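You operate a simulated robot arm through the tools that you are given. There is no shell and no other tool.

The job below is to be done with a simulated robot arm. You get a single attempt, and the scene is never put back.

## Task
Fetch the green bobbin and set it on top of the small clear box. Take the white bobbin and leave it on the paper pad. Turn the winder feeder rate knob to 3. Put the black rolled strap on the top of the blue bench away on the middle shelf of the grey rack. Take the blue foam slab and put it on the top of the corner bench. Take the blue crate on the top of the blue bench and put it away on the top of the far grey bench. Put the small grease tub on the bench shelf. The order is free.

The check looks at the end state, three seconds after you hand in, the way a careful person would. Anything else that was tipped, shoved, dropped, spilled or broken makes it a failure.

## Robot
A 6-joint arm with a four-finger gripper on a trunk, on a base that drives. Base frame: it is fixed to the floor where the robot stands at the start and does not move with it; the origin is under the middle of the robot, x ahead of it, y to its left, z up. Units: mm, degrees, N and s.
With the tool pointing down near the work surface it reaches from about 300 to 700 mm from the robot's upright axis, wherever it stands. Its first joint turns from -166.0 to 166.0 degrees. Places, roughly: bench shelf (75x21 cm) [-7940, -3920, 980]; black rolled strap (10x9x3 cm) [-5100, -1700, 800]; blue crate [-5750, -1750, 750]; blue foam slab (24x9x6 cm) [-5300, -1500, 800]; green bobbin (4x4x4 cm) [-3400, -1100, 1000]; middle shelf of the grey rack [-6500, -6700, 900]; paper pad [-4000, -1500, 1000]; small clear box (12x9x8 cm) [-3600, -1200, 1000]; small grease tub [-6000, -2000, 750]; top of the corner bench [-8500, -1500, 800]; top of the far grey bench [3500, 3600, 700]; white bobbin (4x4x4 cm) [-3400, -1200, 1000]; winder feeder rate knob [-3900, -1300, 1100]. Payload 3.43 kg.
Tool frame: the origin (TCP) lies between the finger pads and is the grasp point; the fingertips stand 30 mm ahead of it; z points along the fingers, y is the line along which they close. The gripper opens to 120 mm. The gripper's body begins 85 mm behind the TCP.
Orientation is that of the tool frame in the base frame, as [roll, pitch, yaw] about the fixed x, y, z axes, in that order (R = Rz(yaw) Ry(pitch) Rx(roll)). With the fingers straight down and closing along the base's y, the tool's x points along the base's -x, its y along +y and its z along -z.

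## Interface
- The arm moves only by the tool apply_moves. Its argument "increments" is a list of rows, each an object of numbers (a shift or turn left out is 0, a gripper value left out holds the last): "dx", "dy", "dz": the shift along the tool's x, y, z in units of 100 mm (1.0 is 100 mm); "ax", "ay", "az": the turn, a rotation vector about the tool's x, y, z in units of 180 degrees (1.0 is 180 degrees); "jaw": the opening, from 0 (shut) to 1 (fully open). In form: [{"dx": .., "dy": .., "dz": .., "ax": .., "ay": .., "az": .., "jaw": ..}, ...]. A call has 1 to 20 rows; each row is the pose to reach, as a shift and turn from the pose commanded when the call began, along the tool's axes at that moment. A call with a number of a shift or a turn outside -1 to 1 is refused whole. A row lasts 0.2 s, in which the tool goes at most 50 mm and 8.6 degrees; a call with a longer step from one row to the next is refused whole, and so is a gripper value outside its range. Where a pose cannot be reached the arm comes as near as it can. A force on the tool above 40 N (or 10 N above the force at the start of the call, whichever is more), or a blocked arm, ends the call early, and 0.2 s more pass. Each finger halts on what it meets, pressing with about 29 N; the grip force reading is that of the motor and also rises with nothing between the fingers. The clock runs only during rows and for 0.2 s after the last one: add rows that repeat a pose to give the fingers time. The reply holds the time, the measured pose of the TCP, the force on the tool along the base axes, the opening and the grip force, in the units named above and with some noise, with the torque about the TCP (base axes, N m) and any sound that the robot's microphone picked up.
- Cameras (640 x 400 px; columns grow to the right, rows downward): "scene" is now at [62.8, 138.7, 1697.5]; the picture's right is [-0.02, -1.00, 0.00], its down [-0.68, 0.01, -0.74] and it looks along [0.74, -0.01, -0.68] (base axes); focal length 287 px, centre (320, 200). "wrist" rides on the gripper at [71, -17, -121] in the tool frame; the picture's right is [0.23, 0.97, 0.00], its down [-0.81, 0.19, -0.55] and it looks along [-0.54, 0.13, 0.83] (tool axes); focal length 275 px, centre (320, 200). There is no depth. A picture from a camera that has moved, and an enlarged one, comes with that camera's place and axes in the base frame and with its lens.
- camera(camera): a new picture of that camera. The clock stands still meanwhile.
- move_column(by): slides the trunk up (or, below 0, down) by that many mm; the arm and the scene camera ride with it, the base frame stays. It gives what a move gives, with no picture.
- roll_base(legs): drives the robot by 1 to 6 legs, each [ahead, left, turn to the left] in mm, mm and degrees, along the robot's own axes; the way and the turn of a leg run together, so that a leg with both is an arc; at most 1500 mm and 180 degrees a leg. The arm and the cameras ride along, it lands a little off, and it stops where it bumps. It gives what a move gives.
- head_to(pan, tilt): turns the head with the scene camera to pan (to the left, within 120 degrees either way) and tilt (down, from -29 to 69), counted from straight ahead of the robot. It gives what a move gives.
- zoom(camera, box): a new picture of the part [left, top, right, bottom] of that camera's present view, enlarged. The clock stands still meanwhile.
- close_job(): hands the job in; it is judged then, once.

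Nothing tells you exact positions but the pictures and the camera data. Unless the task says otherwise, let go and move clear before handing in.

The tools are called by a JSON object that holds its "fn" and its "kwargs". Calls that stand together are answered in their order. apply_moves: Moves the arm, as the interface text tells. Its arguments: {"type":"object","properties":{"increments":{"type":"array"}},"required":["increments"]} The other tools are called the same way: move_column (by) slides the trunk up or down; roll_base (legs) drives the base; head_to (pan, tilt) turns the head that bears the scene camera; camera (camera) takes a picture; zoom (camera, box) takes an enlarged picture of a part of a camera's view; close_job () hands the job in.

At the start:

```text
time: 0.0
position: [454.0, 161.6, 1208.3]
orientation: [-180.0, 0.0, 179.9]
ft_force: [0.2, 0.5, 0.4]
moment: [-0.02, 0.01, 0.02]
grip_width: 120.0
grip_force: 0.0
trunk travel left (down, up): [-200.0, 240.0]
robot x, y, heading: [-1.0, -1.1, -0.2]
head pan, tilt: [-1.0, 42.6]
```

scene: 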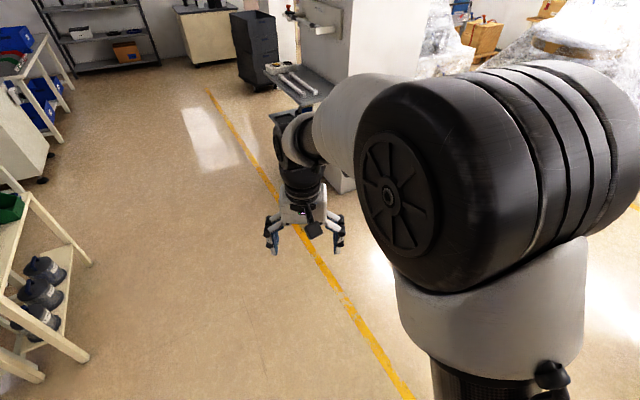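
wrist: 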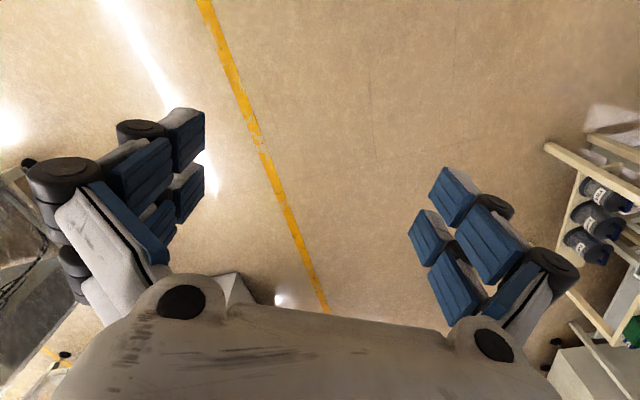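

I see an open workshop floor with shelves to the left and a machine ahead; the work lies mostly behind me (negative x). I'll look around with the head before driving.

{"fn": "head_to", "kwargs": {"pan": 110, "tilt": 15}}

{"fn": "camera", "kwargs": {"camera": "scene"}}

{"fn": "head_to", "kwargs": {"pan": -115, "tilt": 15}}

{"fn": "camera", "kwargs": {"camera": "scene"}}

{"fn": "head_to", "kwargs": {"pan": 40, "tilt": 15}}

{"fn": "camera", "kwargs": {"camera": "scene"}}

```text
time: 1.9
position: [454.4, 162.9, 1207.3]
orientation: [180.0, 0.0, 180.0]
ft_force: [0.0, -0.3, 0.8]
moment: [-0.01, 0.0, 0.02]
grip_width: 120.0
grip_force: 0.0
trunk travel left (down, up): [-200.0, 240.0]
robot x, y, heading: [1.6, -1.4, 0.1]
head pan, tilt: [110.0, 15.0]
```

```text
taken
camera scene: at [-52.2, 228.0, 1740.9], right [0.94, 0.34, 0.0], down [0.09, -0.24, -0.97], along [-0.33, 0.91, -0.26], focal length 287 px, centre (320, 200)
```

scene: 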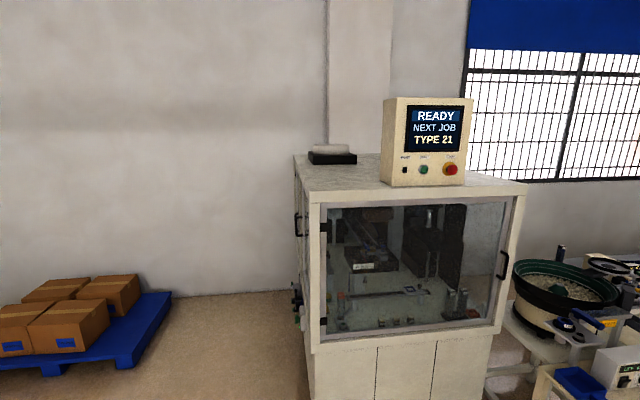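

```text
time: 5.1
position: [454.4, 161.5, 1208.5]
orientation: [-179.9, -0.1, 180.0]
ft_force: [0.0, 0.4, -0.8]
moment: [-0.01, 0.0, 0.04]
grip_width: 120.1
grip_force: 0.0
trunk travel left (down, up): [-200.0, 240.0]
robot x, y, heading: [2.6, 0.3, -0.1]
head pan, tilt: [-115.0, 15.0]
```

```text
taken
camera scene: at [-59.7, 55.5, 1740.9], right [-0.91, 0.42, 0.0], down [0.11, 0.23, -0.97], along [-0.41, -0.88, -0.26], focal length 287 px, centre (320, 200)
```

scene: 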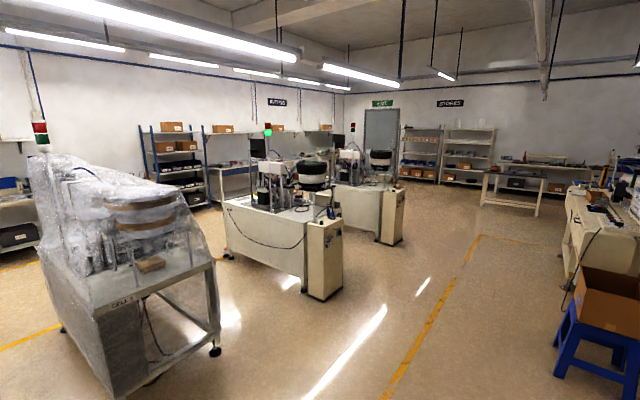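

```text
time: 7.5
position: [455.1, 161.7, 1208.3]
orientation: [-179.9, -0.1, 180.0]
ft_force: [-1.1, -0.6, -0.5]
moment: [-0.03, 0.01, 0.02]
grip_width: 119.9
grip_force: 0.0
trunk travel left (down, up): [-200.0, 240.0]
robot x, y, heading: [-0.1, -1.5, -0.0]
head pan, tilt: [40.0, 15.0]
```

```text
taken
camera scene: at [51.3, 200.2, 1740.9], right [0.64, -0.77, 0.0], down [-0.2, -0.17, -0.97], along [0.74, 0.62, -0.26], focal length 287 px, centre (320, 200)
```

scene: 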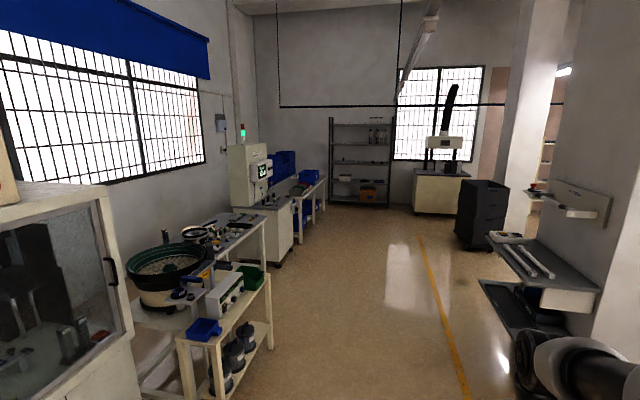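

The cream winder bench appears behind me to the right (about −3500, −1100), with a boxed stool nearer. I'll turn in place to face that way and look.

{"fn": "roll_base", "kwargs": {"legs": [[0, 0, 100], [0, 0, 80]]}}

{"fn": "head_to", "kwargs": {"pan": 0, "tilt": 15}}

{"fn": "camera", "kwargs": {"camera": "scene"}}

{"fn": "head_to", "kwargs": {"pan": 40, "tilt": 15}}

{"fn": "camera", "kwargs": {"camera": "scene"}}

```text
time: 15.6
position: [-455.4, -161.3, 1207.7]
orientation: [-180.0, 0.0, -0.2]
ft_force: [-0.2, -0.2, 0.4]
moment: [0.02, -0.02, -0.04]
grip_width: 120.0
grip_force: 0.0
trunk travel left (down, up): [-200.0, 240.0]
robot x, y, heading: [3.6, -3.1, 180.0]
head pan, tilt: [40.0, 15.0]
```

```text
time: 16.6
position: [-455.4, -160.7, 1208.2]
orientation: [-180.0, 0.0, 0.0]
ft_force: [0.2, 0.2, -0.1]
moment: [0.02, -0.01, 0.02]
grip_width: 120.2
grip_force: 0.1
trunk travel left (down, up): [-200.0, 240.0]
robot x, y, heading: [-1.0, -0.2, 179.6]
head pan, tilt: [0.0, 15.0]
```

```text
taken
camera scene: at [-74.1, -139.7, 1740.9], right [0.0, 1.0, 0.0], down [0.26, 0.0, -0.97], along [-0.97, 0.0, -0.26], focal length 287 px, centre (320, 200)
```

scene: 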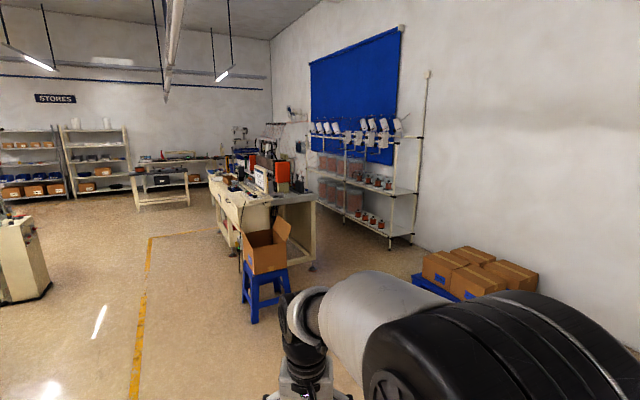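

```text
time: 17.7
position: [-455.8, -161.9, 1208.1]
orientation: [180.0, 0.0, -0.2]
ft_force: [-0.7, -0.2, 0.9]
moment: [0.0, -0.02, 0.02]
grip_width: 120.0
grip_force: 0.0
trunk travel left (down, up): [-200.0, 240.0]
robot x, y, heading: [-1.1, -1.5, 179.9]
head pan, tilt: [40.0, 15.0]
```

```text
taken
camera scene: at [-52.5, -199.6, 1740.9], right [-0.64, 0.77, 0.0], down [0.2, 0.17, -0.97], along [-0.74, -0.62, -0.26], focal length 287 px, centre (320, 200)
```

scene: 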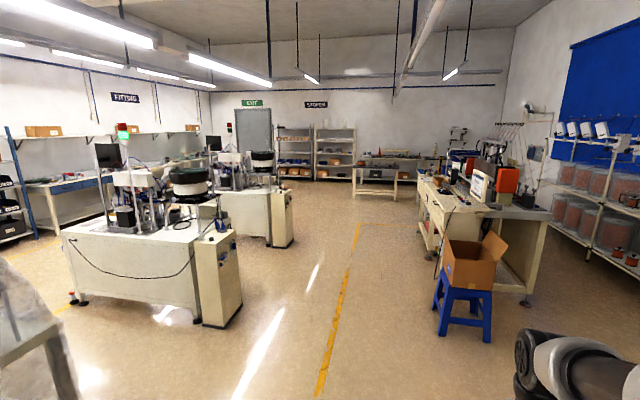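

The winder bench runs roughly along x at y −200..−1400 on the right of the aisle, with the stool and box at its near end. I'll zoom for detail before driving down the aisle.

{"fn": "zoom", "kwargs": {"camera": "scene", "box": [340, 100, 560, 240]}}

{"fn": "zoom", "kwargs": {"camera": "scene", "box": [180, 90, 420, 240]}}

```text
2.86 times, centred on (450, 170) of scene
camera zoom: at [-52.5, -199.6, 1740.9], right [-0.64, 0.77, 0.0], down [0.2, 0.17, -0.97], along [-0.74, -0.62, -0.26], focal length 820 px, centre (-51, 286)
```

zoom: 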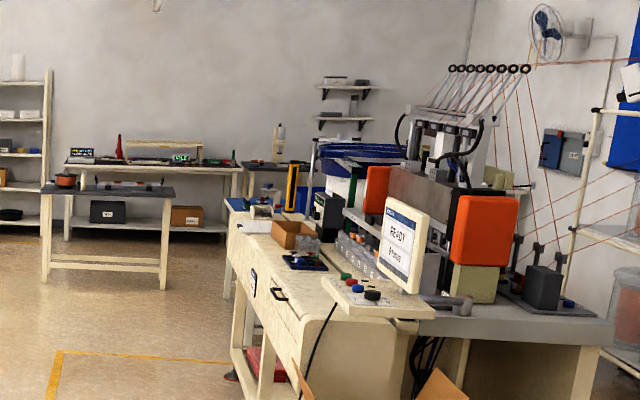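

```text
2.67 times, centred on (300, 165) of scene
camera zoom: at [-52.5, -199.6, 1740.9], right [-0.64, 0.77, 0.0], down [0.2, 0.17, -0.97], along [-0.74, -0.62, -0.26], focal length 765 px, centre (373, 293)
```

zoom: 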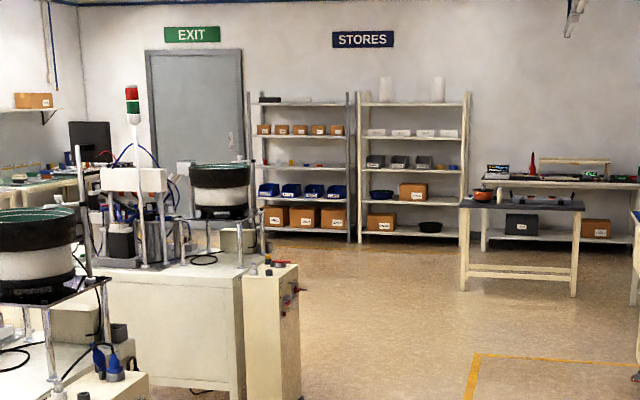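

The route down the aisle looks clear. I'll drive diagonally to about (−2700, −1900), staying clear of the stool and the bowl-feeder machines.

{"fn": "roll_base", "kwargs": {"legs": [[1200, 800, 0], [1200, 800, 0], [300, 250, 0]]}}

{"fn": "head_to", "kwargs": {"pan": -30, "tilt": 20}}

{"fn": "camera", "kwargs": {"camera": "scene"}}

{"fn": "head_to", "kwargs": {"pan": 20, "tilt": 20}}

{"fn": "camera", "kwargs": {"camera": "scene"}}

```text
time: 33.6
position: [-3155.8, -1976.9, 1208.3]
orientation: [-180.0, 0.0, -0.6]
ft_force: [-1.2, 0.1, -0.4]
moment: [0.04, 0.0, 0.01]
grip_width: 120.1
grip_force: 0.1
trunk travel left (down, up): [-200.0, 240.0]
robot x, y, heading: [-2702.3, -1817.4, 179.2]
head pan, tilt: [40.0, 15.0]
```

```text
time: 35.0
position: [-3153.9, -1975.5, 1208.3]
orientation: [180.0, -0.1, -0.7]
ft_force: [-0.4, 0.0, 0.0]
moment: [-0.02, -0.03, 0.01]
grip_width: 120.2
grip_force: 0.1
trunk travel left (down, up): [-200.0, 240.0]
robot x, y, heading: [-2698.0, -1822.8, 179.3]
head pan, tilt: [-30.0, 20.0]
```

```text
taken
camera scene: at [-2760.7, -1911.3, 1732.8], right [0.51, 0.86, 0.0], down [0.29, -0.17, -0.94], along [-0.81, 0.48, -0.34], focal length 287 px, centre (320, 200)
```

scene: 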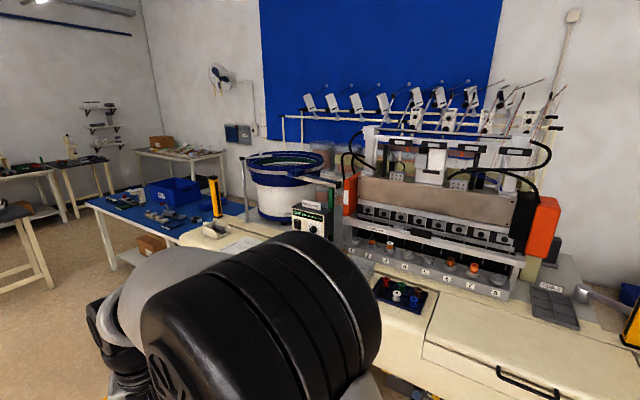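

```text
time: 36.2
position: [-3155.3, -1975.8, 1208.8]
orientation: [180.0, 0.0, -0.7]
ft_force: [0.7, 0.1, 0.6]
moment: [0.01, 0.02, -0.03]
grip_width: 120.2
grip_force: 0.0
trunk travel left (down, up): [-200.0, 240.0]
robot x, y, heading: [-2696.0, -1819.5, 179.1]
head pan, tilt: [20.0, 20.0]
```

```text
taken
camera scene: at [-2768.5, -1989.4, 1732.8], right [-0.33, 0.94, 0.0], down [0.32, 0.11, -0.94], along [-0.89, -0.31, -0.34], focal length 287 px, centre (320, 200)
```

scene: 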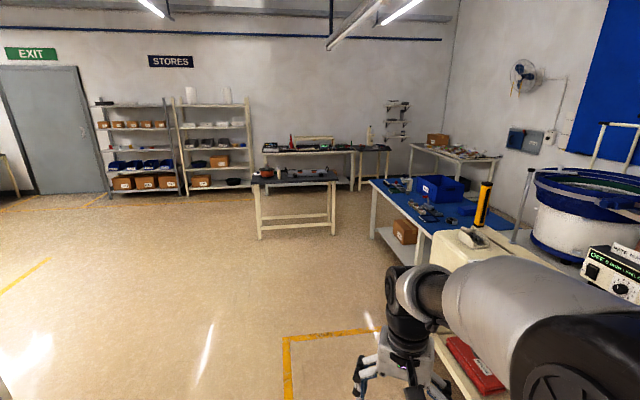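

{"fn": "head_to", "kwargs": {"pan": -40, "tilt": 25}}

{"fn": "zoom", "kwargs": {"camera": "scene", "box": [180, 160, 420, 310]}}

{"fn": "zoom", "kwargs": {"camera": "scene", "box": [260, 180, 420, 280]}}

{"fn": "camera", "kwargs": {"camera": "scene"}}

```text
time: 37.5
position: [-3155.5, -1975.9, 1207.5]
orientation: [-180.0, 0.1, -0.7]
ft_force: [1.1, 0.0, 0.1]
moment: [0.01, 0.01, 0.03]
grip_width: 120.0
grip_force: 0.1
trunk travel left (down, up): [-200.0, 240.0]
robot x, y, heading: [-2700.3, -1814.3, 179.3]
head pan, tilt: [-40.0, 25.0]
```

```text
2.67 times, centred on (300, 235) of scene
camera zoom: at [-2750.5, -1898.7, 1724.7], right [0.65, 0.76, 0.0], down [0.32, -0.28, -0.91], along [-0.69, 0.59, -0.42], focal length 765 px, centre (373, 107)
```

zoom: 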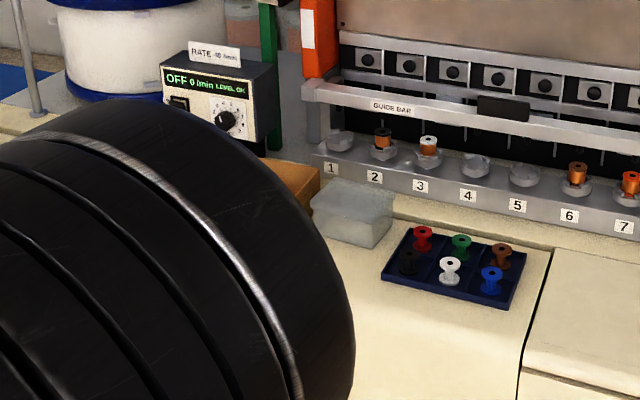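

```text
4.00 times, centred on (340, 230) of scene
camera zoom: at [-2750.5, -1898.7, 1724.7], right [0.65, 0.76, 0.0], down [0.32, -0.28, -0.91], along [-0.69, 0.59, -0.42], focal length 1148 px, centre (240, 80)
```

zoom: 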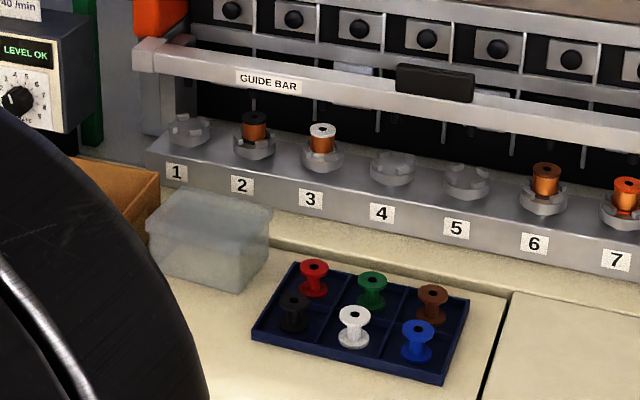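

```text
taken
camera scene: at [-2750.5, -1898.7, 1724.7], right [0.65, 0.76, 0.0], down [0.32, -0.28, -0.91], along [-0.69, 0.59, -0.42], focal length 287 px, centre (320, 200)
```

scene: 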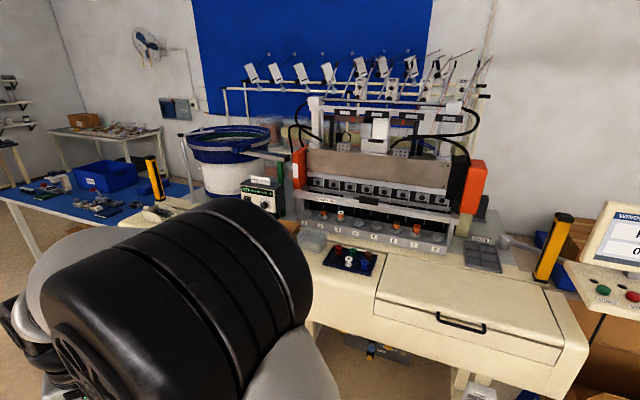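

The six-bobbin tray, clear box, and feeder control (currently reading OFF) are on the near part of the winder bench. I'll move alongside it, then turn to face the bench from a safe distance.

{"fn": "roll_base", "kwargs": {"legs": [[900, 330, 0], [0, 0, -89]]}}

{"fn": "head_to", "kwargs": {"pan": 0, "tilt": 30}}

{"fn": "camera", "kwargs": {"camera": "scene"}}

{"fn": "camera", "kwargs": {"camera": "wrist"}}

```text
time: 46.3
position: [-3766.8, -1682.1, 1207.9]
orientation: [-180.0, 0.0, -89.6]
ft_force: [-0.7, -0.1, 0.2]
moment: [-0.03, 0.0, 0.0]
grip_width: 120.0
grip_force: 0.0
trunk travel left (down, up): [-200.0, 240.0]
robot x, y, heading: [-3600.5, -2140.2, 90.2]
head pan, tilt: [-40.0, 25.0]
```

```text
time: 47.3
position: [-3764.6, -1683.0, 1207.6]
orientation: [180.0, 0.0, -89.7]
ft_force: [0.0, -0.1, 0.2]
moment: [-0.01, 0.01, -0.01]
grip_width: 119.6
grip_force: 0.1
trunk travel left (down, up): [-200.0, 240.0]
robot x, y, heading: [-3599.4, -2138.3, 90.5]
head pan, tilt: [0.0, 30.0]
```

```text
taken
camera scene: at [-3741.9, -2066.8, 1716.7], right [1.0, 0.0, 0.0], down [0.0, -0.5, -0.87], along [0.0, 0.87, -0.5], focal length 287 px, centre (320, 200)
```

scene: 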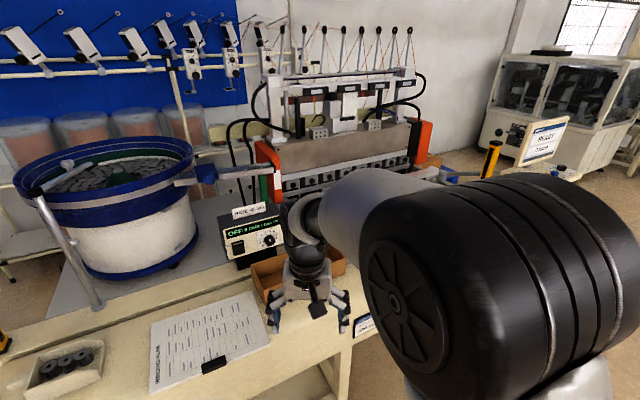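

```text
taken
camera wrist: at [-3748.6, -1752.6, 1327.9], right [-0.97, -0.23, 0.0], down [-0.2, 0.81, 0.55], along [-0.13, 0.54, -0.83], focal length 275 px, centre (320, 200)
```

wrist: 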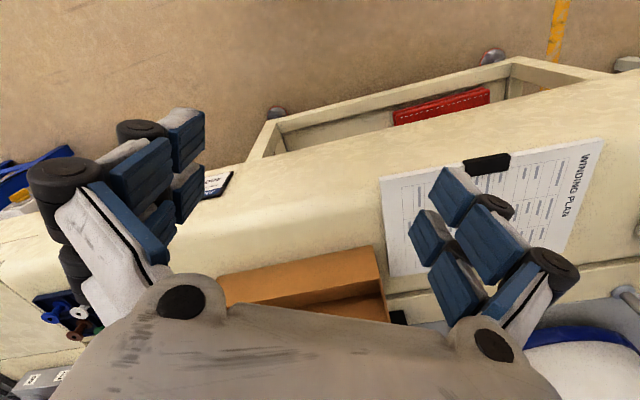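

The bench is turned about 25° relative to my axes, and the paper pad ("Winding plan") lies at its left. I'll turn to face the bench squarely and look again.

{"fn": "roll_base", "kwargs": {"legs": [[0, 0, 25]]}}

{"fn": "head_to", "kwargs": {"pan": 0, "tilt": 35}}

{"fn": "camera", "kwargs": {"camera": "scene"}}

{"fn": "camera", "kwargs": {"camera": "wrist"}}

```text
time: 49.0
position: [-3942.5, -1794.4, 1207.4]
orientation: [180.0, 0.0, -64.9]
ft_force: [-0.8, 0.3, 0.5]
moment: [0.0, -0.02, 0.01]
grip_width: 120.0
grip_force: 0.0
trunk travel left (down, up): [-200.0, 240.0]
robot x, y, heading: [-3599.6, -2138.2, 115.2]
head pan, tilt: [0.0, 30.0]
```

```text
time: 49.7
position: [-3941.6, -1794.2, 1207.4]
orientation: [-180.0, -0.1, -64.8]
ft_force: [0.4, -0.6, -0.6]
moment: [0.0, -0.06, 0.0]
grip_width: 119.9
grip_force: 0.1
trunk travel left (down, up): [-200.0, 240.0]
robot x, y, heading: [-3598.8, -2140.9, 115.3]
head pan, tilt: [0.0, 35.0]
```

```text
taken
camera scene: at [-3757.3, -2134.7, 1708.9], right [0.9, 0.43, 0.0], down [0.24, -0.52, -0.82], along [-0.35, 0.74, -0.57], focal length 287 px, centre (320, 200)
```

scene: 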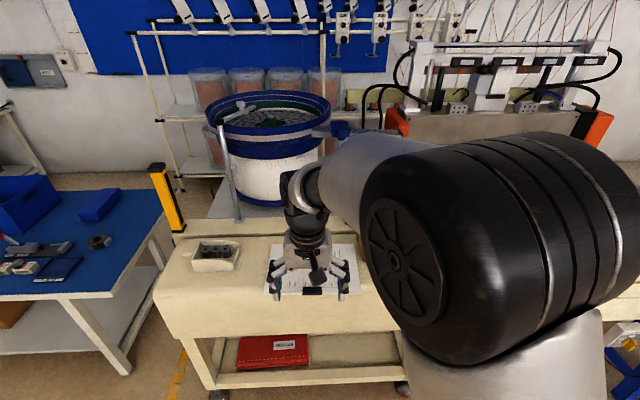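

```text
taken
camera wrist: at [-3896.3, -1850.4, 1327.9], right [-0.78, -0.62, 0.0], down [-0.52, 0.65, 0.55], along [-0.34, 0.43, -0.83], focal length 275 px, centre (320, 200)
```

wrist: 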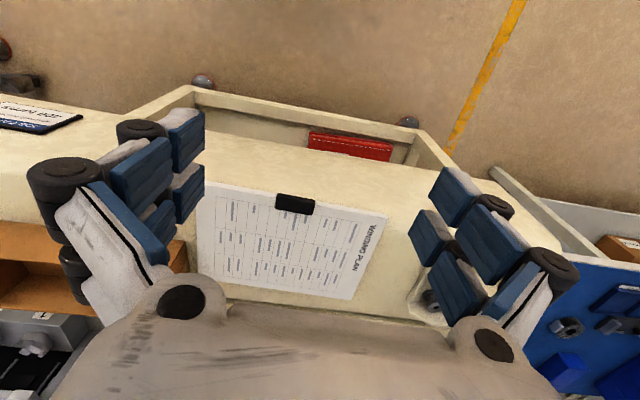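

{"fn": "head_to", "kwargs": {"pan": 20, "tilt": 69}}

{"fn": "camera", "kwargs": {"camera": "scene"}}

{"fn": "head_to", "kwargs": {"pan": 80, "tilt": 69}}

{"fn": "camera", "kwargs": {"camera": "scene"}}

```text
time: 50.7
position: [-3941.9, -1794.4, 1208.1]
orientation: [-180.0, -0.1, -64.7]
ft_force: [-0.4, -0.3, 0.5]
moment: [0.01, -0.01, 0.06]
grip_width: 120.0
grip_force: 0.1
trunk travel left (down, up): [-200.0, 240.0]
robot x, y, heading: [-3603.6, -2138.1, 115.3]
head pan, tilt: [20.0, 68.8]
```

```text
taken
camera scene: at [-3759.5, -2174.9, 1665.3], right [0.7, 0.71, 0.0], down [0.66, -0.66, -0.36], along [-0.26, 0.26, -0.93], focal length 287 px, centre (320, 200)
```

scene: 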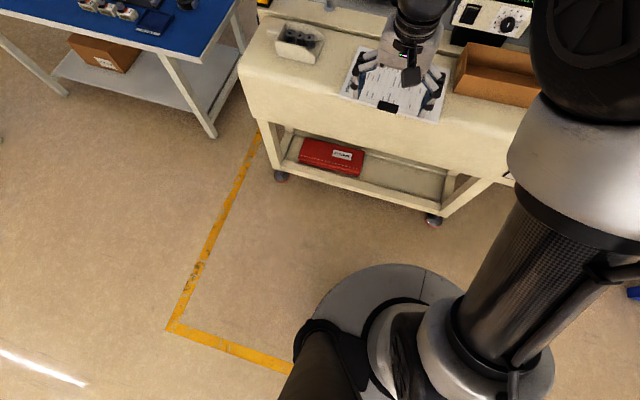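

```text
time: 52.0
position: [-3941.7, -1795.1, 1207.4]
orientation: [-180.0, 0.0, -64.8]
ft_force: [0.3, -0.2, 0.2]
moment: [0.0, 0.01, 0.01]
grip_width: 120.1
grip_force: 0.0
trunk travel left (down, up): [-200.0, 240.0]
robot x, y, heading: [-3603.4, -2136.7, 115.1]
head pan, tilt: [80.0, 68.8]
```

```text
taken
camera scene: at [-3773.8, -2229.0, 1665.2], right [-0.26, 0.97, 0.0], down [0.9, 0.24, -0.36], along [-0.35, -0.1, -0.93], focal length 287 px, centre (320, 200)
```

scene: 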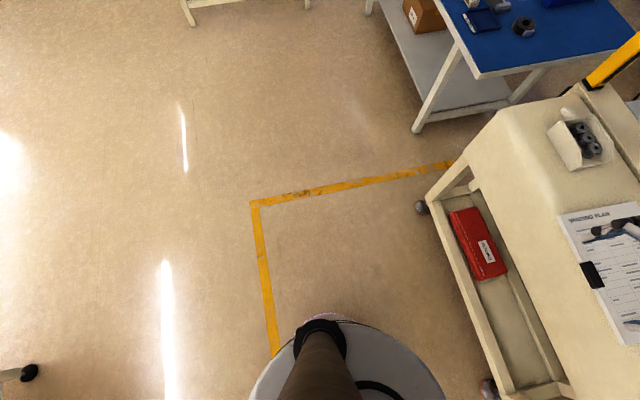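

My base is a disc of roughly 0.4 m radius and the bench overhangs its frame, so I can stand close. I'll sidestep right and check what lies under the bench there before moving in.

{"fn": "roll_base", "kwargs": {"legs": [[0, -320, 3]]}}

{"fn": "head_to", "kwargs": {"pan": 0, "tilt": 60}}

{"fn": "camera", "kwargs": {"camera": "scene"}}

{"fn": "camera", "kwargs": {"camera": "wrist"}}

```text
time: 54.1
position: [-3675.7, -1668.6, 1207.3]
orientation: [179.9, 0.1, -61.6]
ft_force: [0.5, 0.3, -0.3]
moment: [-0.01, 0.01, -0.04]
grip_width: 119.9
grip_force: 0.0
trunk travel left (down, up): [-200.0, 240.0]
robot x, y, heading: [-3313.6, -1991.2, 118.2]
head pan, tilt: [80.0, 68.8]
```

```text
time: 55.6
position: [-3673.5, -1667.6, 1208.6]
orientation: [180.0, -0.1, -61.5]
ft_force: [0.5, 0.0, 0.1]
moment: [0.03, 0.0, -0.03]
grip_width: 119.8
grip_force: 0.2
trunk travel left (down, up): [-200.0, 240.0]
robot x, y, heading: [-3311.7, -1991.7, 118.2]
head pan, tilt: [0.0, 60.0]
```

```text
taken
camera scene: at [-3460.8, -2017.5, 1674.6], right [0.88, 0.48, 0.0], down [0.41, -0.76, -0.5], along [-0.24, 0.44, -0.87], focal length 287 px, centre (320, 200)
```

scene: 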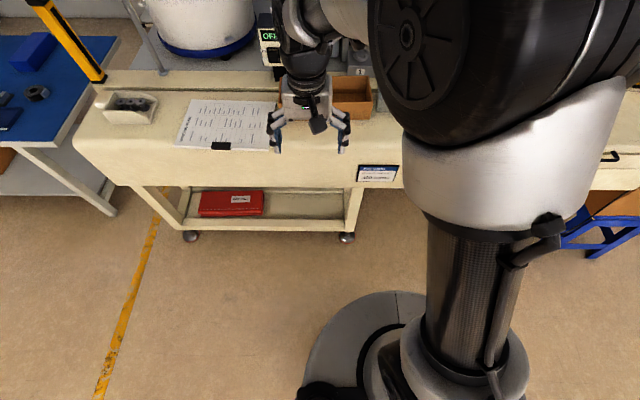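

```text
taken
camera wrist: at [-3625.2, -1722.4, 1327.9], right [-0.75, -0.66, 0.0], down [-0.55, 0.62, 0.55], along [-0.37, 0.41, -0.83], focal length 275 px, centre (320, 200)
```

wrist: 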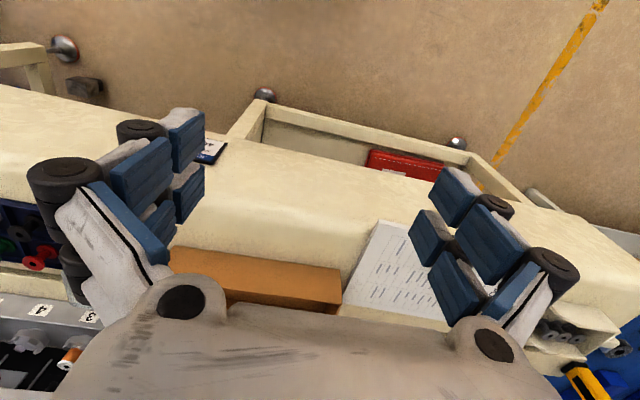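

I'm square to the bench (heading 118°). I'll raise the tool a little and move in 265 mm so all bench-top items come within reach.

{"fn": "apply_moves", "kwargs": {"increments": [{"dz": -0.4, "dx": 0.2}, {"dz": -0.8, "dx": 0.5}]}}

{"fn": "roll_base", "kwargs": {"legs": [[265, 0, 0]]}}

{"fn": "head_to", "kwargs": {"pan": 5, "tilt": 40}}

{"fn": "camera", "kwargs": {"camera": "scene"}}

{"fn": "camera", "kwargs": {"camera": "wrist"}}

```text
time: 56.2
position: [-3648.6, -1713.6, 1289.0]
orientation: [-180.0, 0.0, -61.7]
ft_force: [1.0, -0.9, 0.4]
moment: [0.07, -0.01, 0.02]
grip_width: 120.0
grip_force: 0.2
trunk travel left (down, up): [-200.0, 240.0]
robot x, y, heading: [-3315.7, -1993.6, 118.1]
head pan, tilt: [0.0, 60.0]
```

```text
time: 58.1
position: [-3775.5, -1483.0, 1288.5]
orientation: [179.9, -0.1, -61.6]
ft_force: [0.0, -0.2, 0.6]
moment: [-0.03, -0.05, 0.02]
grip_width: 120.1
grip_force: 0.0
trunk travel left (down, up): [-200.0, 240.0]
robot x, y, heading: [-3440.3, -1761.7, 118.5]
head pan, tilt: [0.0, 60.0]
```

```text
time: 58.9
position: [-3775.6, -1482.0, 1287.9]
orientation: [-179.9, 0.0, -61.6]
ft_force: [1.0, 0.6, 0.1]
moment: [0.04, -0.02, -0.01]
grip_width: 120.0
grip_force: 0.1
trunk travel left (down, up): [-200.0, 240.0]
robot x, y, heading: [-3441.1, -1766.4, 118.6]
head pan, tilt: [5.0, 40.0]
```

```text
taken
camera scene: at [-3600.6, -1774.2, 1701.3], right [0.83, 0.55, 0.0], down [0.35, -0.54, -0.77], along [-0.42, 0.64, -0.64], focal length 287 px, centre (320, 200)
```

scene: 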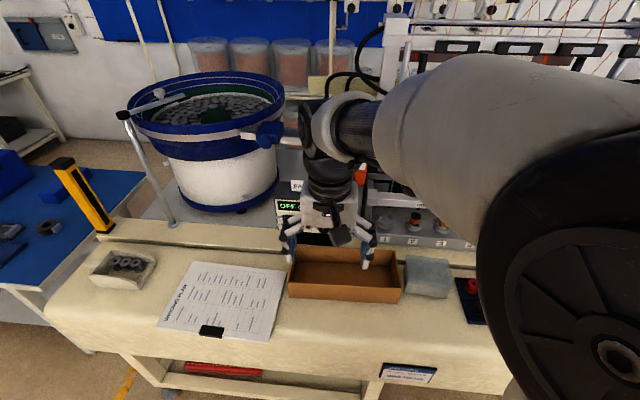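

```text
taken
camera wrist: at [-3726.5, -1536.2, 1408.0], right [-0.75, -0.67, 0.0], down [-0.56, 0.62, 0.55], along [-0.37, 0.41, -0.83], focal length 275 px, centre (320, 200)
```

wrist: 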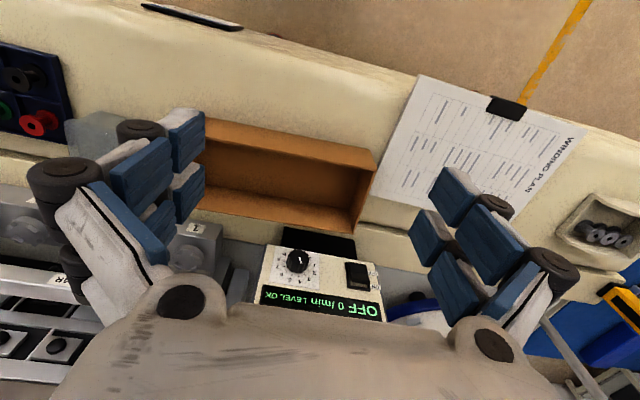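

The winder feeder shows "OFF 0 /min", with the knob on its face; the tray of bobbins is to the right. I'll swing the tool right, above the tray, for a close look.

{"fn": "apply_moves", "kwargs": {"increments": [{"dy": -0.48}, {"dy": -0.96}]}}

{"fn": "apply_moves", "kwargs": {"increments": [{"dy": -0.48}, {"dy": -0.96}]}}

{"fn": "apply_moves", "kwargs": {"increments": [{"dy": -0.48}, {"dy": -0.96}]}}

{"fn": "camera", "kwargs": {"camera": "wrist"}}

```text
time: 59.5
position: [-3690.6, -1437.2, 1288.8]
orientation: [180.0, 0.0, -61.6]
ft_force: [-0.5, -0.1, 0.4]
moment: [0.0, 0.01, 0.02]
grip_width: 120.1
grip_force: 0.1
trunk travel left (down, up): [-200.0, 240.0]
robot x, y, heading: [-3438.4, -1762.9, 118.4]
head pan, tilt: [5.0, 40.0]
```

```text
time: 60.1
position: [-3604.0, -1389.9, 1289.2]
orientation: [-180.0, 0.0, -61.5]
ft_force: [0.4, 0.3, 0.4]
moment: [-0.02, -0.01, 0.01]
grip_width: 119.8
grip_force: 0.1
trunk travel left (down, up): [-200.0, 240.0]
robot x, y, heading: [-3440.4, -1757.9, 118.0]
head pan, tilt: [5.0, 40.0]
```

```text
time: 60.7
position: [-3522.0, -1345.9, 1288.3]
orientation: [-180.0, 0.0, -61.6]
ft_force: [-0.6, 0.2, 0.4]
moment: [-0.02, -0.01, -0.03]
grip_width: 119.8
grip_force: 0.1
trunk travel left (down, up): [-200.0, 240.0]
robot x, y, heading: [-3444.2, -1762.0, 118.4]
head pan, tilt: [5.0, 40.0]
```

```text
taken
camera wrist: at [-3473.1, -1398.7, 1408.8], right [-0.75, -0.67, 0.0], down [-0.56, 0.62, 0.55], along [-0.37, 0.41, -0.83], focal length 275 px, centre (320, 200)
```

wrist: 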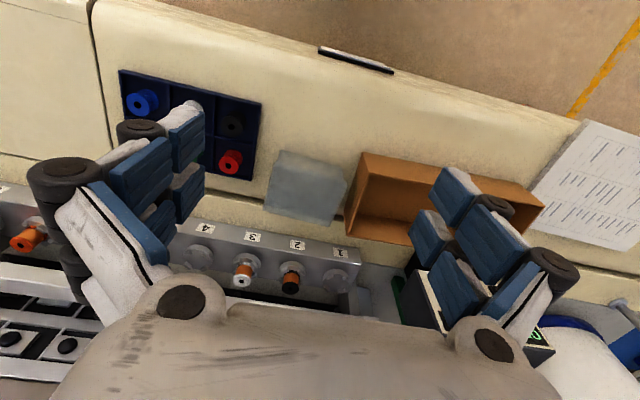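

{"fn": "apply_moves", "kwargs": {"increments": [{"dy": -0.45, "dx": -0.15}, {"dy": -0.9, "dx": -0.3}]}}

{"fn": "apply_moves", "kwargs": {"increments": [{"dy": -0.4, "dx": -0.2}, {"dy": -0.8, "dx": -0.4}]}}

{"fn": "camera", "kwargs": {"camera": "wrist"}}

{"fn": "camera", "kwargs": {"camera": "scene"}}

```text
time: 61.3
position: [-3456.9, -1274.6, 1287.3]
orientation: [180.0, 0.0, -61.5]
ft_force: [-0.2, 0.4, 1.1]
moment: [-0.02, 0.02, 0.01]
grip_width: 120.1
grip_force: 0.0
trunk travel left (down, up): [-200.0, 240.0]
robot x, y, heading: [-3439.1, -1764.8, 118.3]
head pan, tilt: [5.0, 40.0]
```

```text
time: 61.9
position: [-3404.0, -1203.6, 1287.8]
orientation: [180.0, 0.0, -61.5]
ft_force: [0.7, 0.5, 1.0]
moment: [-0.02, 0.03, -0.01]
grip_width: 120.0
grip_force: 0.0
trunk travel left (down, up): [-200.0, 240.0]
robot x, y, heading: [-3439.2, -1759.6, 118.1]
head pan, tilt: [5.0, 40.0]
```

```text
taken
camera wrist: at [-3356.4, -1255.6, 1407.4], right [-0.75, -0.67, 0.0], down [-0.56, 0.62, 0.55], along [-0.37, 0.41, -0.83], focal length 275 px, centre (320, 200)
```

wrist: 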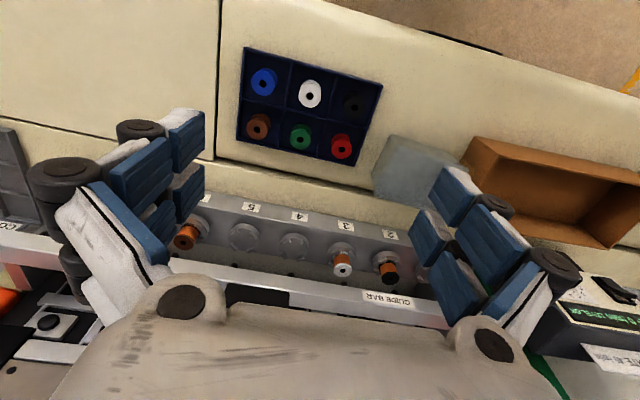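

```text
taken
camera scene: at [-3600.2, -1773.4, 1701.4], right [0.83, 0.55, 0.0], down [0.35, -0.54, -0.77], along [-0.42, 0.64, -0.64], focal length 287 px, centre (320, 200)
```

scene: 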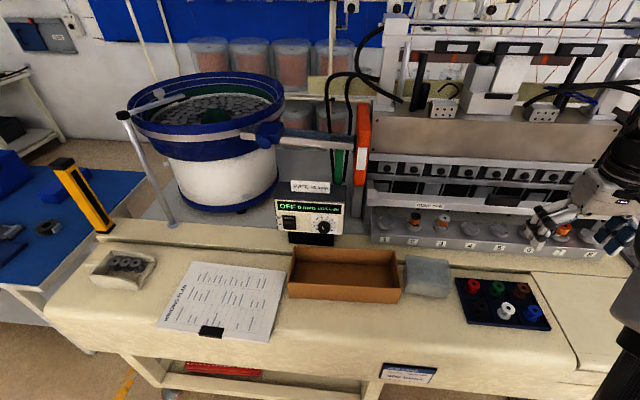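

Both cameras now see the tray clearly, with white (front middle) and green (rear middle). I'll zoom in to triangulate.

{"fn": "zoom", "kwargs": {"camera": "wrist", "box": [230, 40, 390, 140]}}

{"fn": "zoom", "kwargs": {"camera": "scene", "box": [400, 240, 560, 340]}}

{"fn": "zoom", "kwargs": {"camera": "scene", "box": [250, 170, 410, 270]}}

{"fn": "zoom", "kwargs": {"camera": "wrist", "box": [360, 100, 520, 200]}}

```text
4.00 times, centred on (310, 90) of wrist
camera zoom: at [-3356.4, -1255.6, 1407.4], right [-0.75, -0.67, 0.0], down [-0.56, 0.62, 0.55], along [-0.37, 0.41, -0.83], focal length 1101 px, centre (360, 640)
```

zoom: 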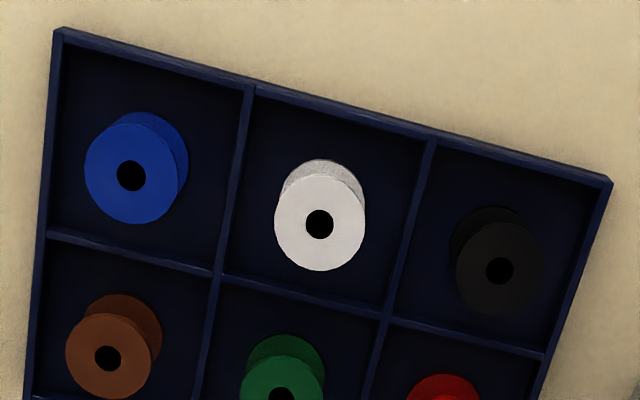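

```text
4.00 times, centred on (480, 290) of scene
camera zoom: at [-3600.2, -1773.4, 1701.4], right [0.83, 0.55, 0.0], down [0.35, -0.54, -0.77], along [-0.42, 0.64, -0.64], focal length 1148 px, centre (-320, -160)
```

zoom: 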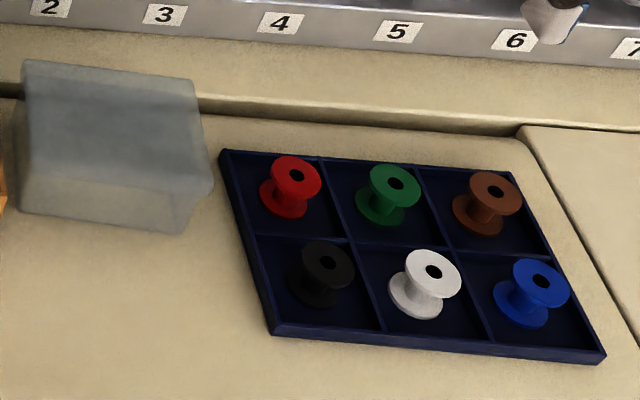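

```text
4.00 times, centred on (330, 220) of scene
camera zoom: at [-3600.2, -1773.4, 1701.4], right [0.83, 0.55, 0.0], down [0.35, -0.54, -0.77], along [-0.42, 0.64, -0.64], focal length 1148 px, centre (280, 120)
```

zoom: 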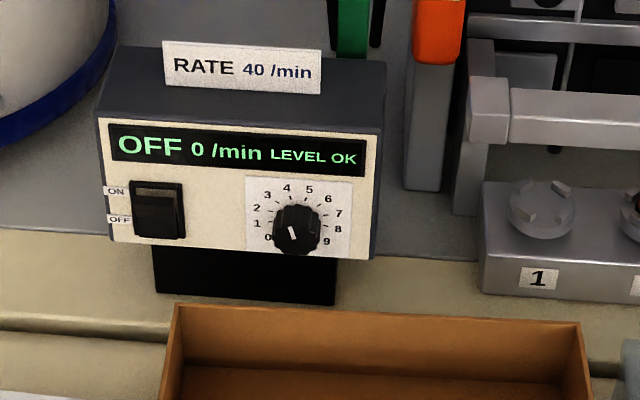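

```text
4.00 times, centred on (440, 150) of wrist
camera zoom: at [-3356.4, -1255.6, 1407.4], right [-0.75, -0.67, 0.0], down [-0.56, 0.62, 0.55], along [-0.37, 0.41, -0.83], focal length 1101 px, centre (-160, 400)
```

zoom: 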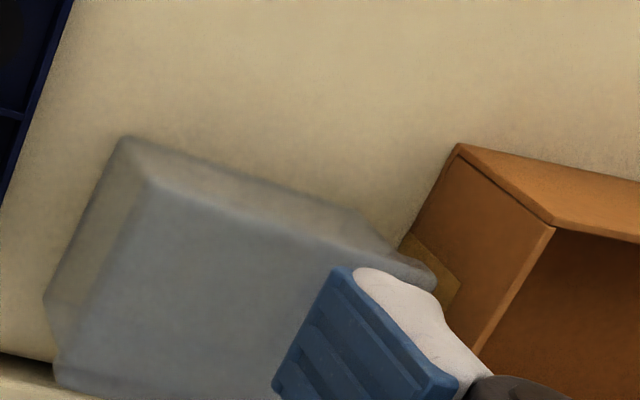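

White's top is near (−3407, −1180, ~1012), with bobbin pitch about 61 mm and flanges about 32 mm across. I'll centre above white, narrow the jaws so they clear the neighbours, and descend part way.

{"fn": "apply_moves", "kwargs": {"increments": [{"dx": -0.22, "dy": -0.09, "dz": 0.4, "jaw": 0.42}, {"dx": -0.22, "dy": -0.09, "dz": 0.8, "jaw": 0.42}, {"dx": -0.22, "dy": -0.09, "dz": 1.0, "jaw": 0.42}, {"dx": -0.22, "dy": -0.09, "dz": 1.0, "jaw": 0.42}, {"dx": -0.22, "dy": -0.09, "dz": 1.0, "jaw": 0.42}]}}

{"fn": "camera", "kwargs": {"camera": "wrist"}}

{"fn": "zoom", "kwargs": {"camera": "scene", "box": [400, 200, 560, 340]}}

```text
time: 63.1
position: [-3408.3, -1178.8, 1187.1]
orientation: [-179.9, 0.0, -61.6]
ft_force: [0.5, 0.2, 0.6]
moment: [-0.01, 0.02, -0.03]
grip_width: 50.7
grip_force: 0.1
trunk travel left (down, up): [-200.0, 240.0]
robot x, y, heading: [-3441.1, -1760.0, 118.4]
head pan, tilt: [5.0, 40.0]
```

```text
taken
camera wrist: at [-3359.4, -1232.9, 1307.5], right [-0.75, -0.67, 0.0], down [-0.56, 0.62, 0.55], along [-0.37, 0.41, -0.83], focal length 275 px, centre (320, 200)
```

wrist: 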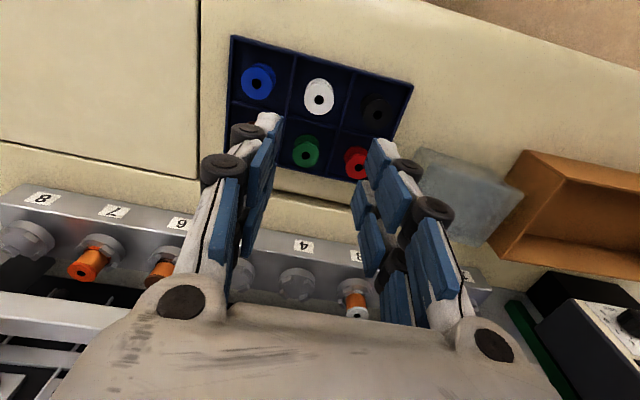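

```text
2.86 times, centred on (480, 270) of scene
camera zoom: at [-3600.5, -1773.9, 1701.4], right [0.83, 0.55, 0.0], down [0.35, -0.54, -0.77], along [-0.42, 0.64, -0.64], focal length 820 px, centre (-137, 0)
```

zoom: 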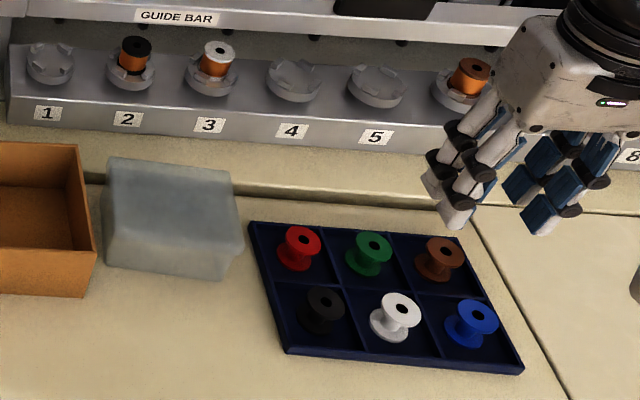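

{"fn": "apply_moves", "kwargs": {"increments": [{"dz": 0.35, "jaw": 0.42}, {"dz": 0.7, "jaw": 0.42}, {"dz": 1.0, "jaw": 0.42}, {"dz": 1.0, "jaw": 0.42}]}}

{"fn": "camera", "kwargs": {"camera": "wrist"}}

{"fn": "zoom", "kwargs": {"camera": "scene", "box": [400, 200, 560, 340]}}

```text
time: 64.1
position: [-3409.3, -1180.3, 1088.4]
orientation: [179.9, 0.0, -61.6]
ft_force: [0.6, 0.0, 0.0]
moment: [0.01, -0.01, 0.03]
grip_width: 50.1
grip_force: 0.0
trunk travel left (down, up): [-200.0, 240.0]
robot x, y, heading: [-3437.5, -1760.9, 118.3]
head pan, tilt: [5.0, 40.0]
```

```text
taken
camera wrist: at [-3359.7, -1233.8, 1208.0], right [-0.75, -0.67, 0.0], down [-0.56, 0.62, 0.55], along [-0.37, 0.41, -0.83], focal length 275 px, centre (320, 200)
```

wrist: 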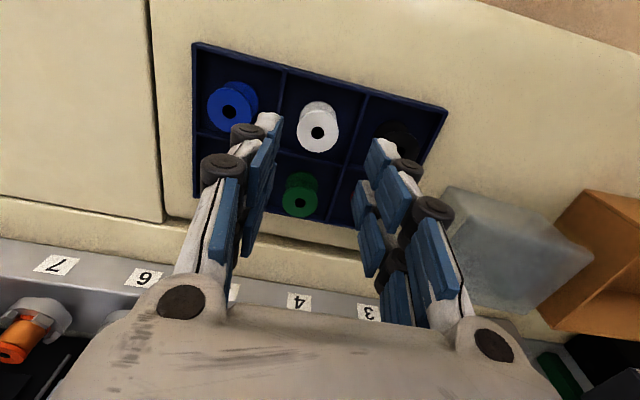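

```text
2.86 times, centred on (480, 270) of scene
camera zoom: at [-3600.6, -1774.8, 1701.4], right [0.83, 0.55, 0.0], down [0.35, -0.54, -0.77], along [-0.42, 0.64, -0.64], focal length 820 px, centre (-137, 0)
```

zoom: 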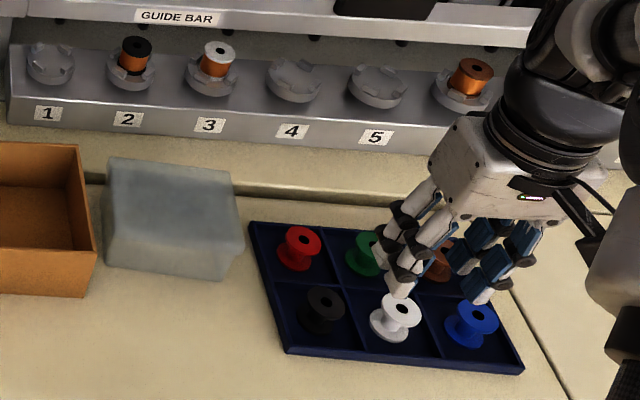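

{"fn": "apply_moves", "kwargs": {"increments": [{"dx": 0.03, "dy": -0.026, "dz": 0.3, "jaw": 0.42}, {"dx": 0.03, "dy": -0.026, "dz": 0.5, "jaw": 0.42}, {"dx": 0.03, "dy": -0.026, "dz": 0.6, "jaw": 0.42}, {"dx": 0.03, "dy": -0.026, "dz": 0.67, "jaw": 0.42}, {"dx": 0.03, "dy": -0.026, "dz": 0.67, "jaw": 0.42}]}}

{"fn": "camera", "kwargs": {"camera": "wrist"}}

{"fn": "zoom", "kwargs": {"camera": "scene", "box": [400, 200, 560, 340]}}

```text
time: 65.3
position: [-3405.1, -1181.9, 1020.4]
orientation: [180.0, 0.0, -61.5]
ft_force: [0.3, -0.2, -0.2]
moment: [-0.01, 0.02, 0.01]
grip_width: 50.3
grip_force: 0.0
trunk travel left (down, up): [-200.0, 240.0]
robot x, y, heading: [-3441.3, -1760.0, 118.3]
head pan, tilt: [5.0, 40.0]
```

```text
taken
camera wrist: at [-3356.1, -1234.8, 1141.2], right [-0.75, -0.67, 0.0], down [-0.56, 0.62, 0.55], along [-0.37, 0.41, -0.83], focal length 275 px, centre (320, 200)
```

wrist: 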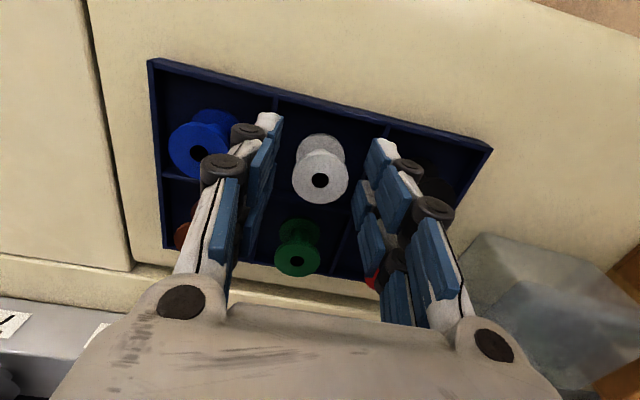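

```text
2.86 times, centred on (480, 270) of scene
camera zoom: at [-3600.5, -1774.4, 1701.4], right [0.83, 0.55, 0.0], down [0.35, -0.54, -0.77], along [-0.42, 0.64, -0.64], focal length 820 px, centre (-137, 0)
```

zoom: 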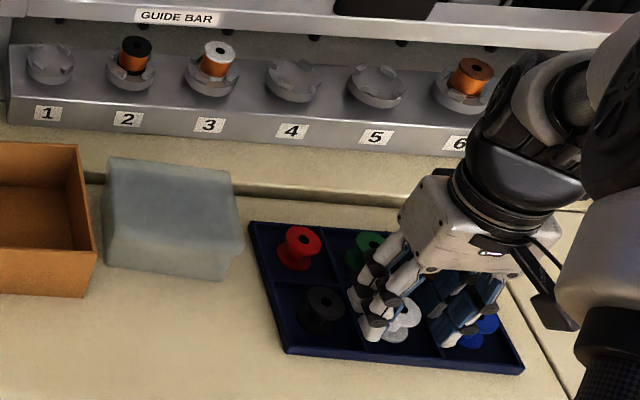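

Fingers straddle the white bobbin and nothing is touching. Closing now.

{"fn": "apply_moves", "kwargs": {"increments": [{"jaw": 0.3}, {"jaw": 0.2}, {"jaw": 0.1}, {"jaw": 0.1}, {"jaw": 0.1}]}}

{"fn": "camera", "kwargs": {"camera": "wrist"}}

```text
time: 66.5
position: [-3405.2, -1181.8, 1021.8]
orientation: [-179.9, 0.0, -61.6]
ft_force: [0.3, 0.3, 0.3]
moment: [-0.03, 0.01, 0.0]
grip_width: 29.5
grip_force: 28.9
trunk travel left (down, up): [-200.0, 240.0]
robot x, y, heading: [-3434.6, -1765.3, 118.3]
head pan, tilt: [5.0, 40.0]
```

```text
taken
camera wrist: at [-3356.1, -1234.8, 1141.3], right [-0.75, -0.67, 0.0], down [-0.56, 0.62, 0.55], along [-0.37, 0.41, -0.83], focal length 275 px, centre (320, 200)
```

wrist: 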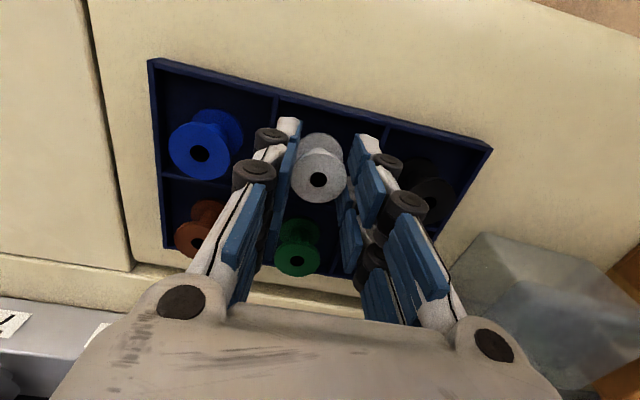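

{"fn": "apply_moves", "kwargs": {"increments": [{"dz": -0.15, "jaw": 0.1}, {"dz": -0.3, "jaw": 0.1}, {"dz": -0.6, "jaw": 0.1}, {"dz": -1.0, "jaw": 0.1}]}}

{"fn": "camera", "kwargs": {"camera": "wrist"}}

{"fn": "zoom", "kwargs": {"camera": "scene", "box": [400, 200, 560, 340]}}

```text
time: 67.5
position: [-3405.5, -1181.5, 1122.2]
orientation: [180.0, 0.0, -61.6]
ft_force: [-0.1, -0.5, 0.0]
moment: [0.02, 0.01, 0.0]
grip_width: 12.0
grip_force: 0.1
trunk travel left (down, up): [-200.0, 240.0]
robot x, y, heading: [-3443.5, -1760.1, 118.7]
head pan, tilt: [5.0, 40.0]
```

```text
taken
camera wrist: at [-3356.8, -1235.0, 1242.1], right [-0.75, -0.67, 0.0], down [-0.56, 0.62, 0.55], along [-0.37, 0.41, -0.83], focal length 275 px, centre (320, 200)
```

wrist: 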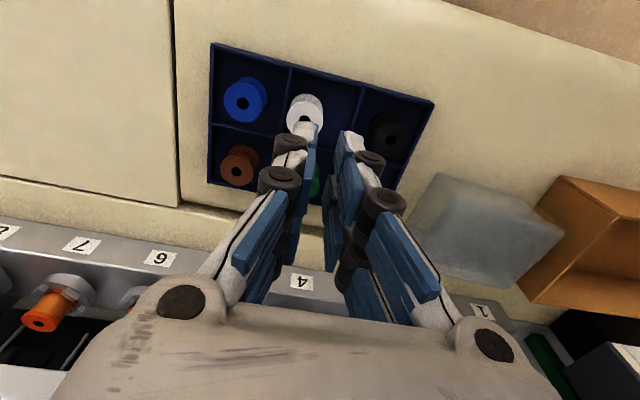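

```text
2.86 times, centred on (480, 270) of scene
camera zoom: at [-3600.7, -1775.2, 1701.4], right [0.83, 0.55, 0.0], down [0.35, -0.54, -0.77], along [-0.42, 0.64, -0.64], focal length 820 px, centre (-137, 0)
```

zoom: 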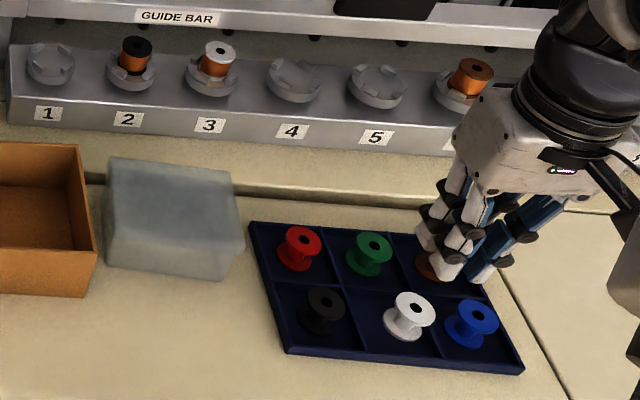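

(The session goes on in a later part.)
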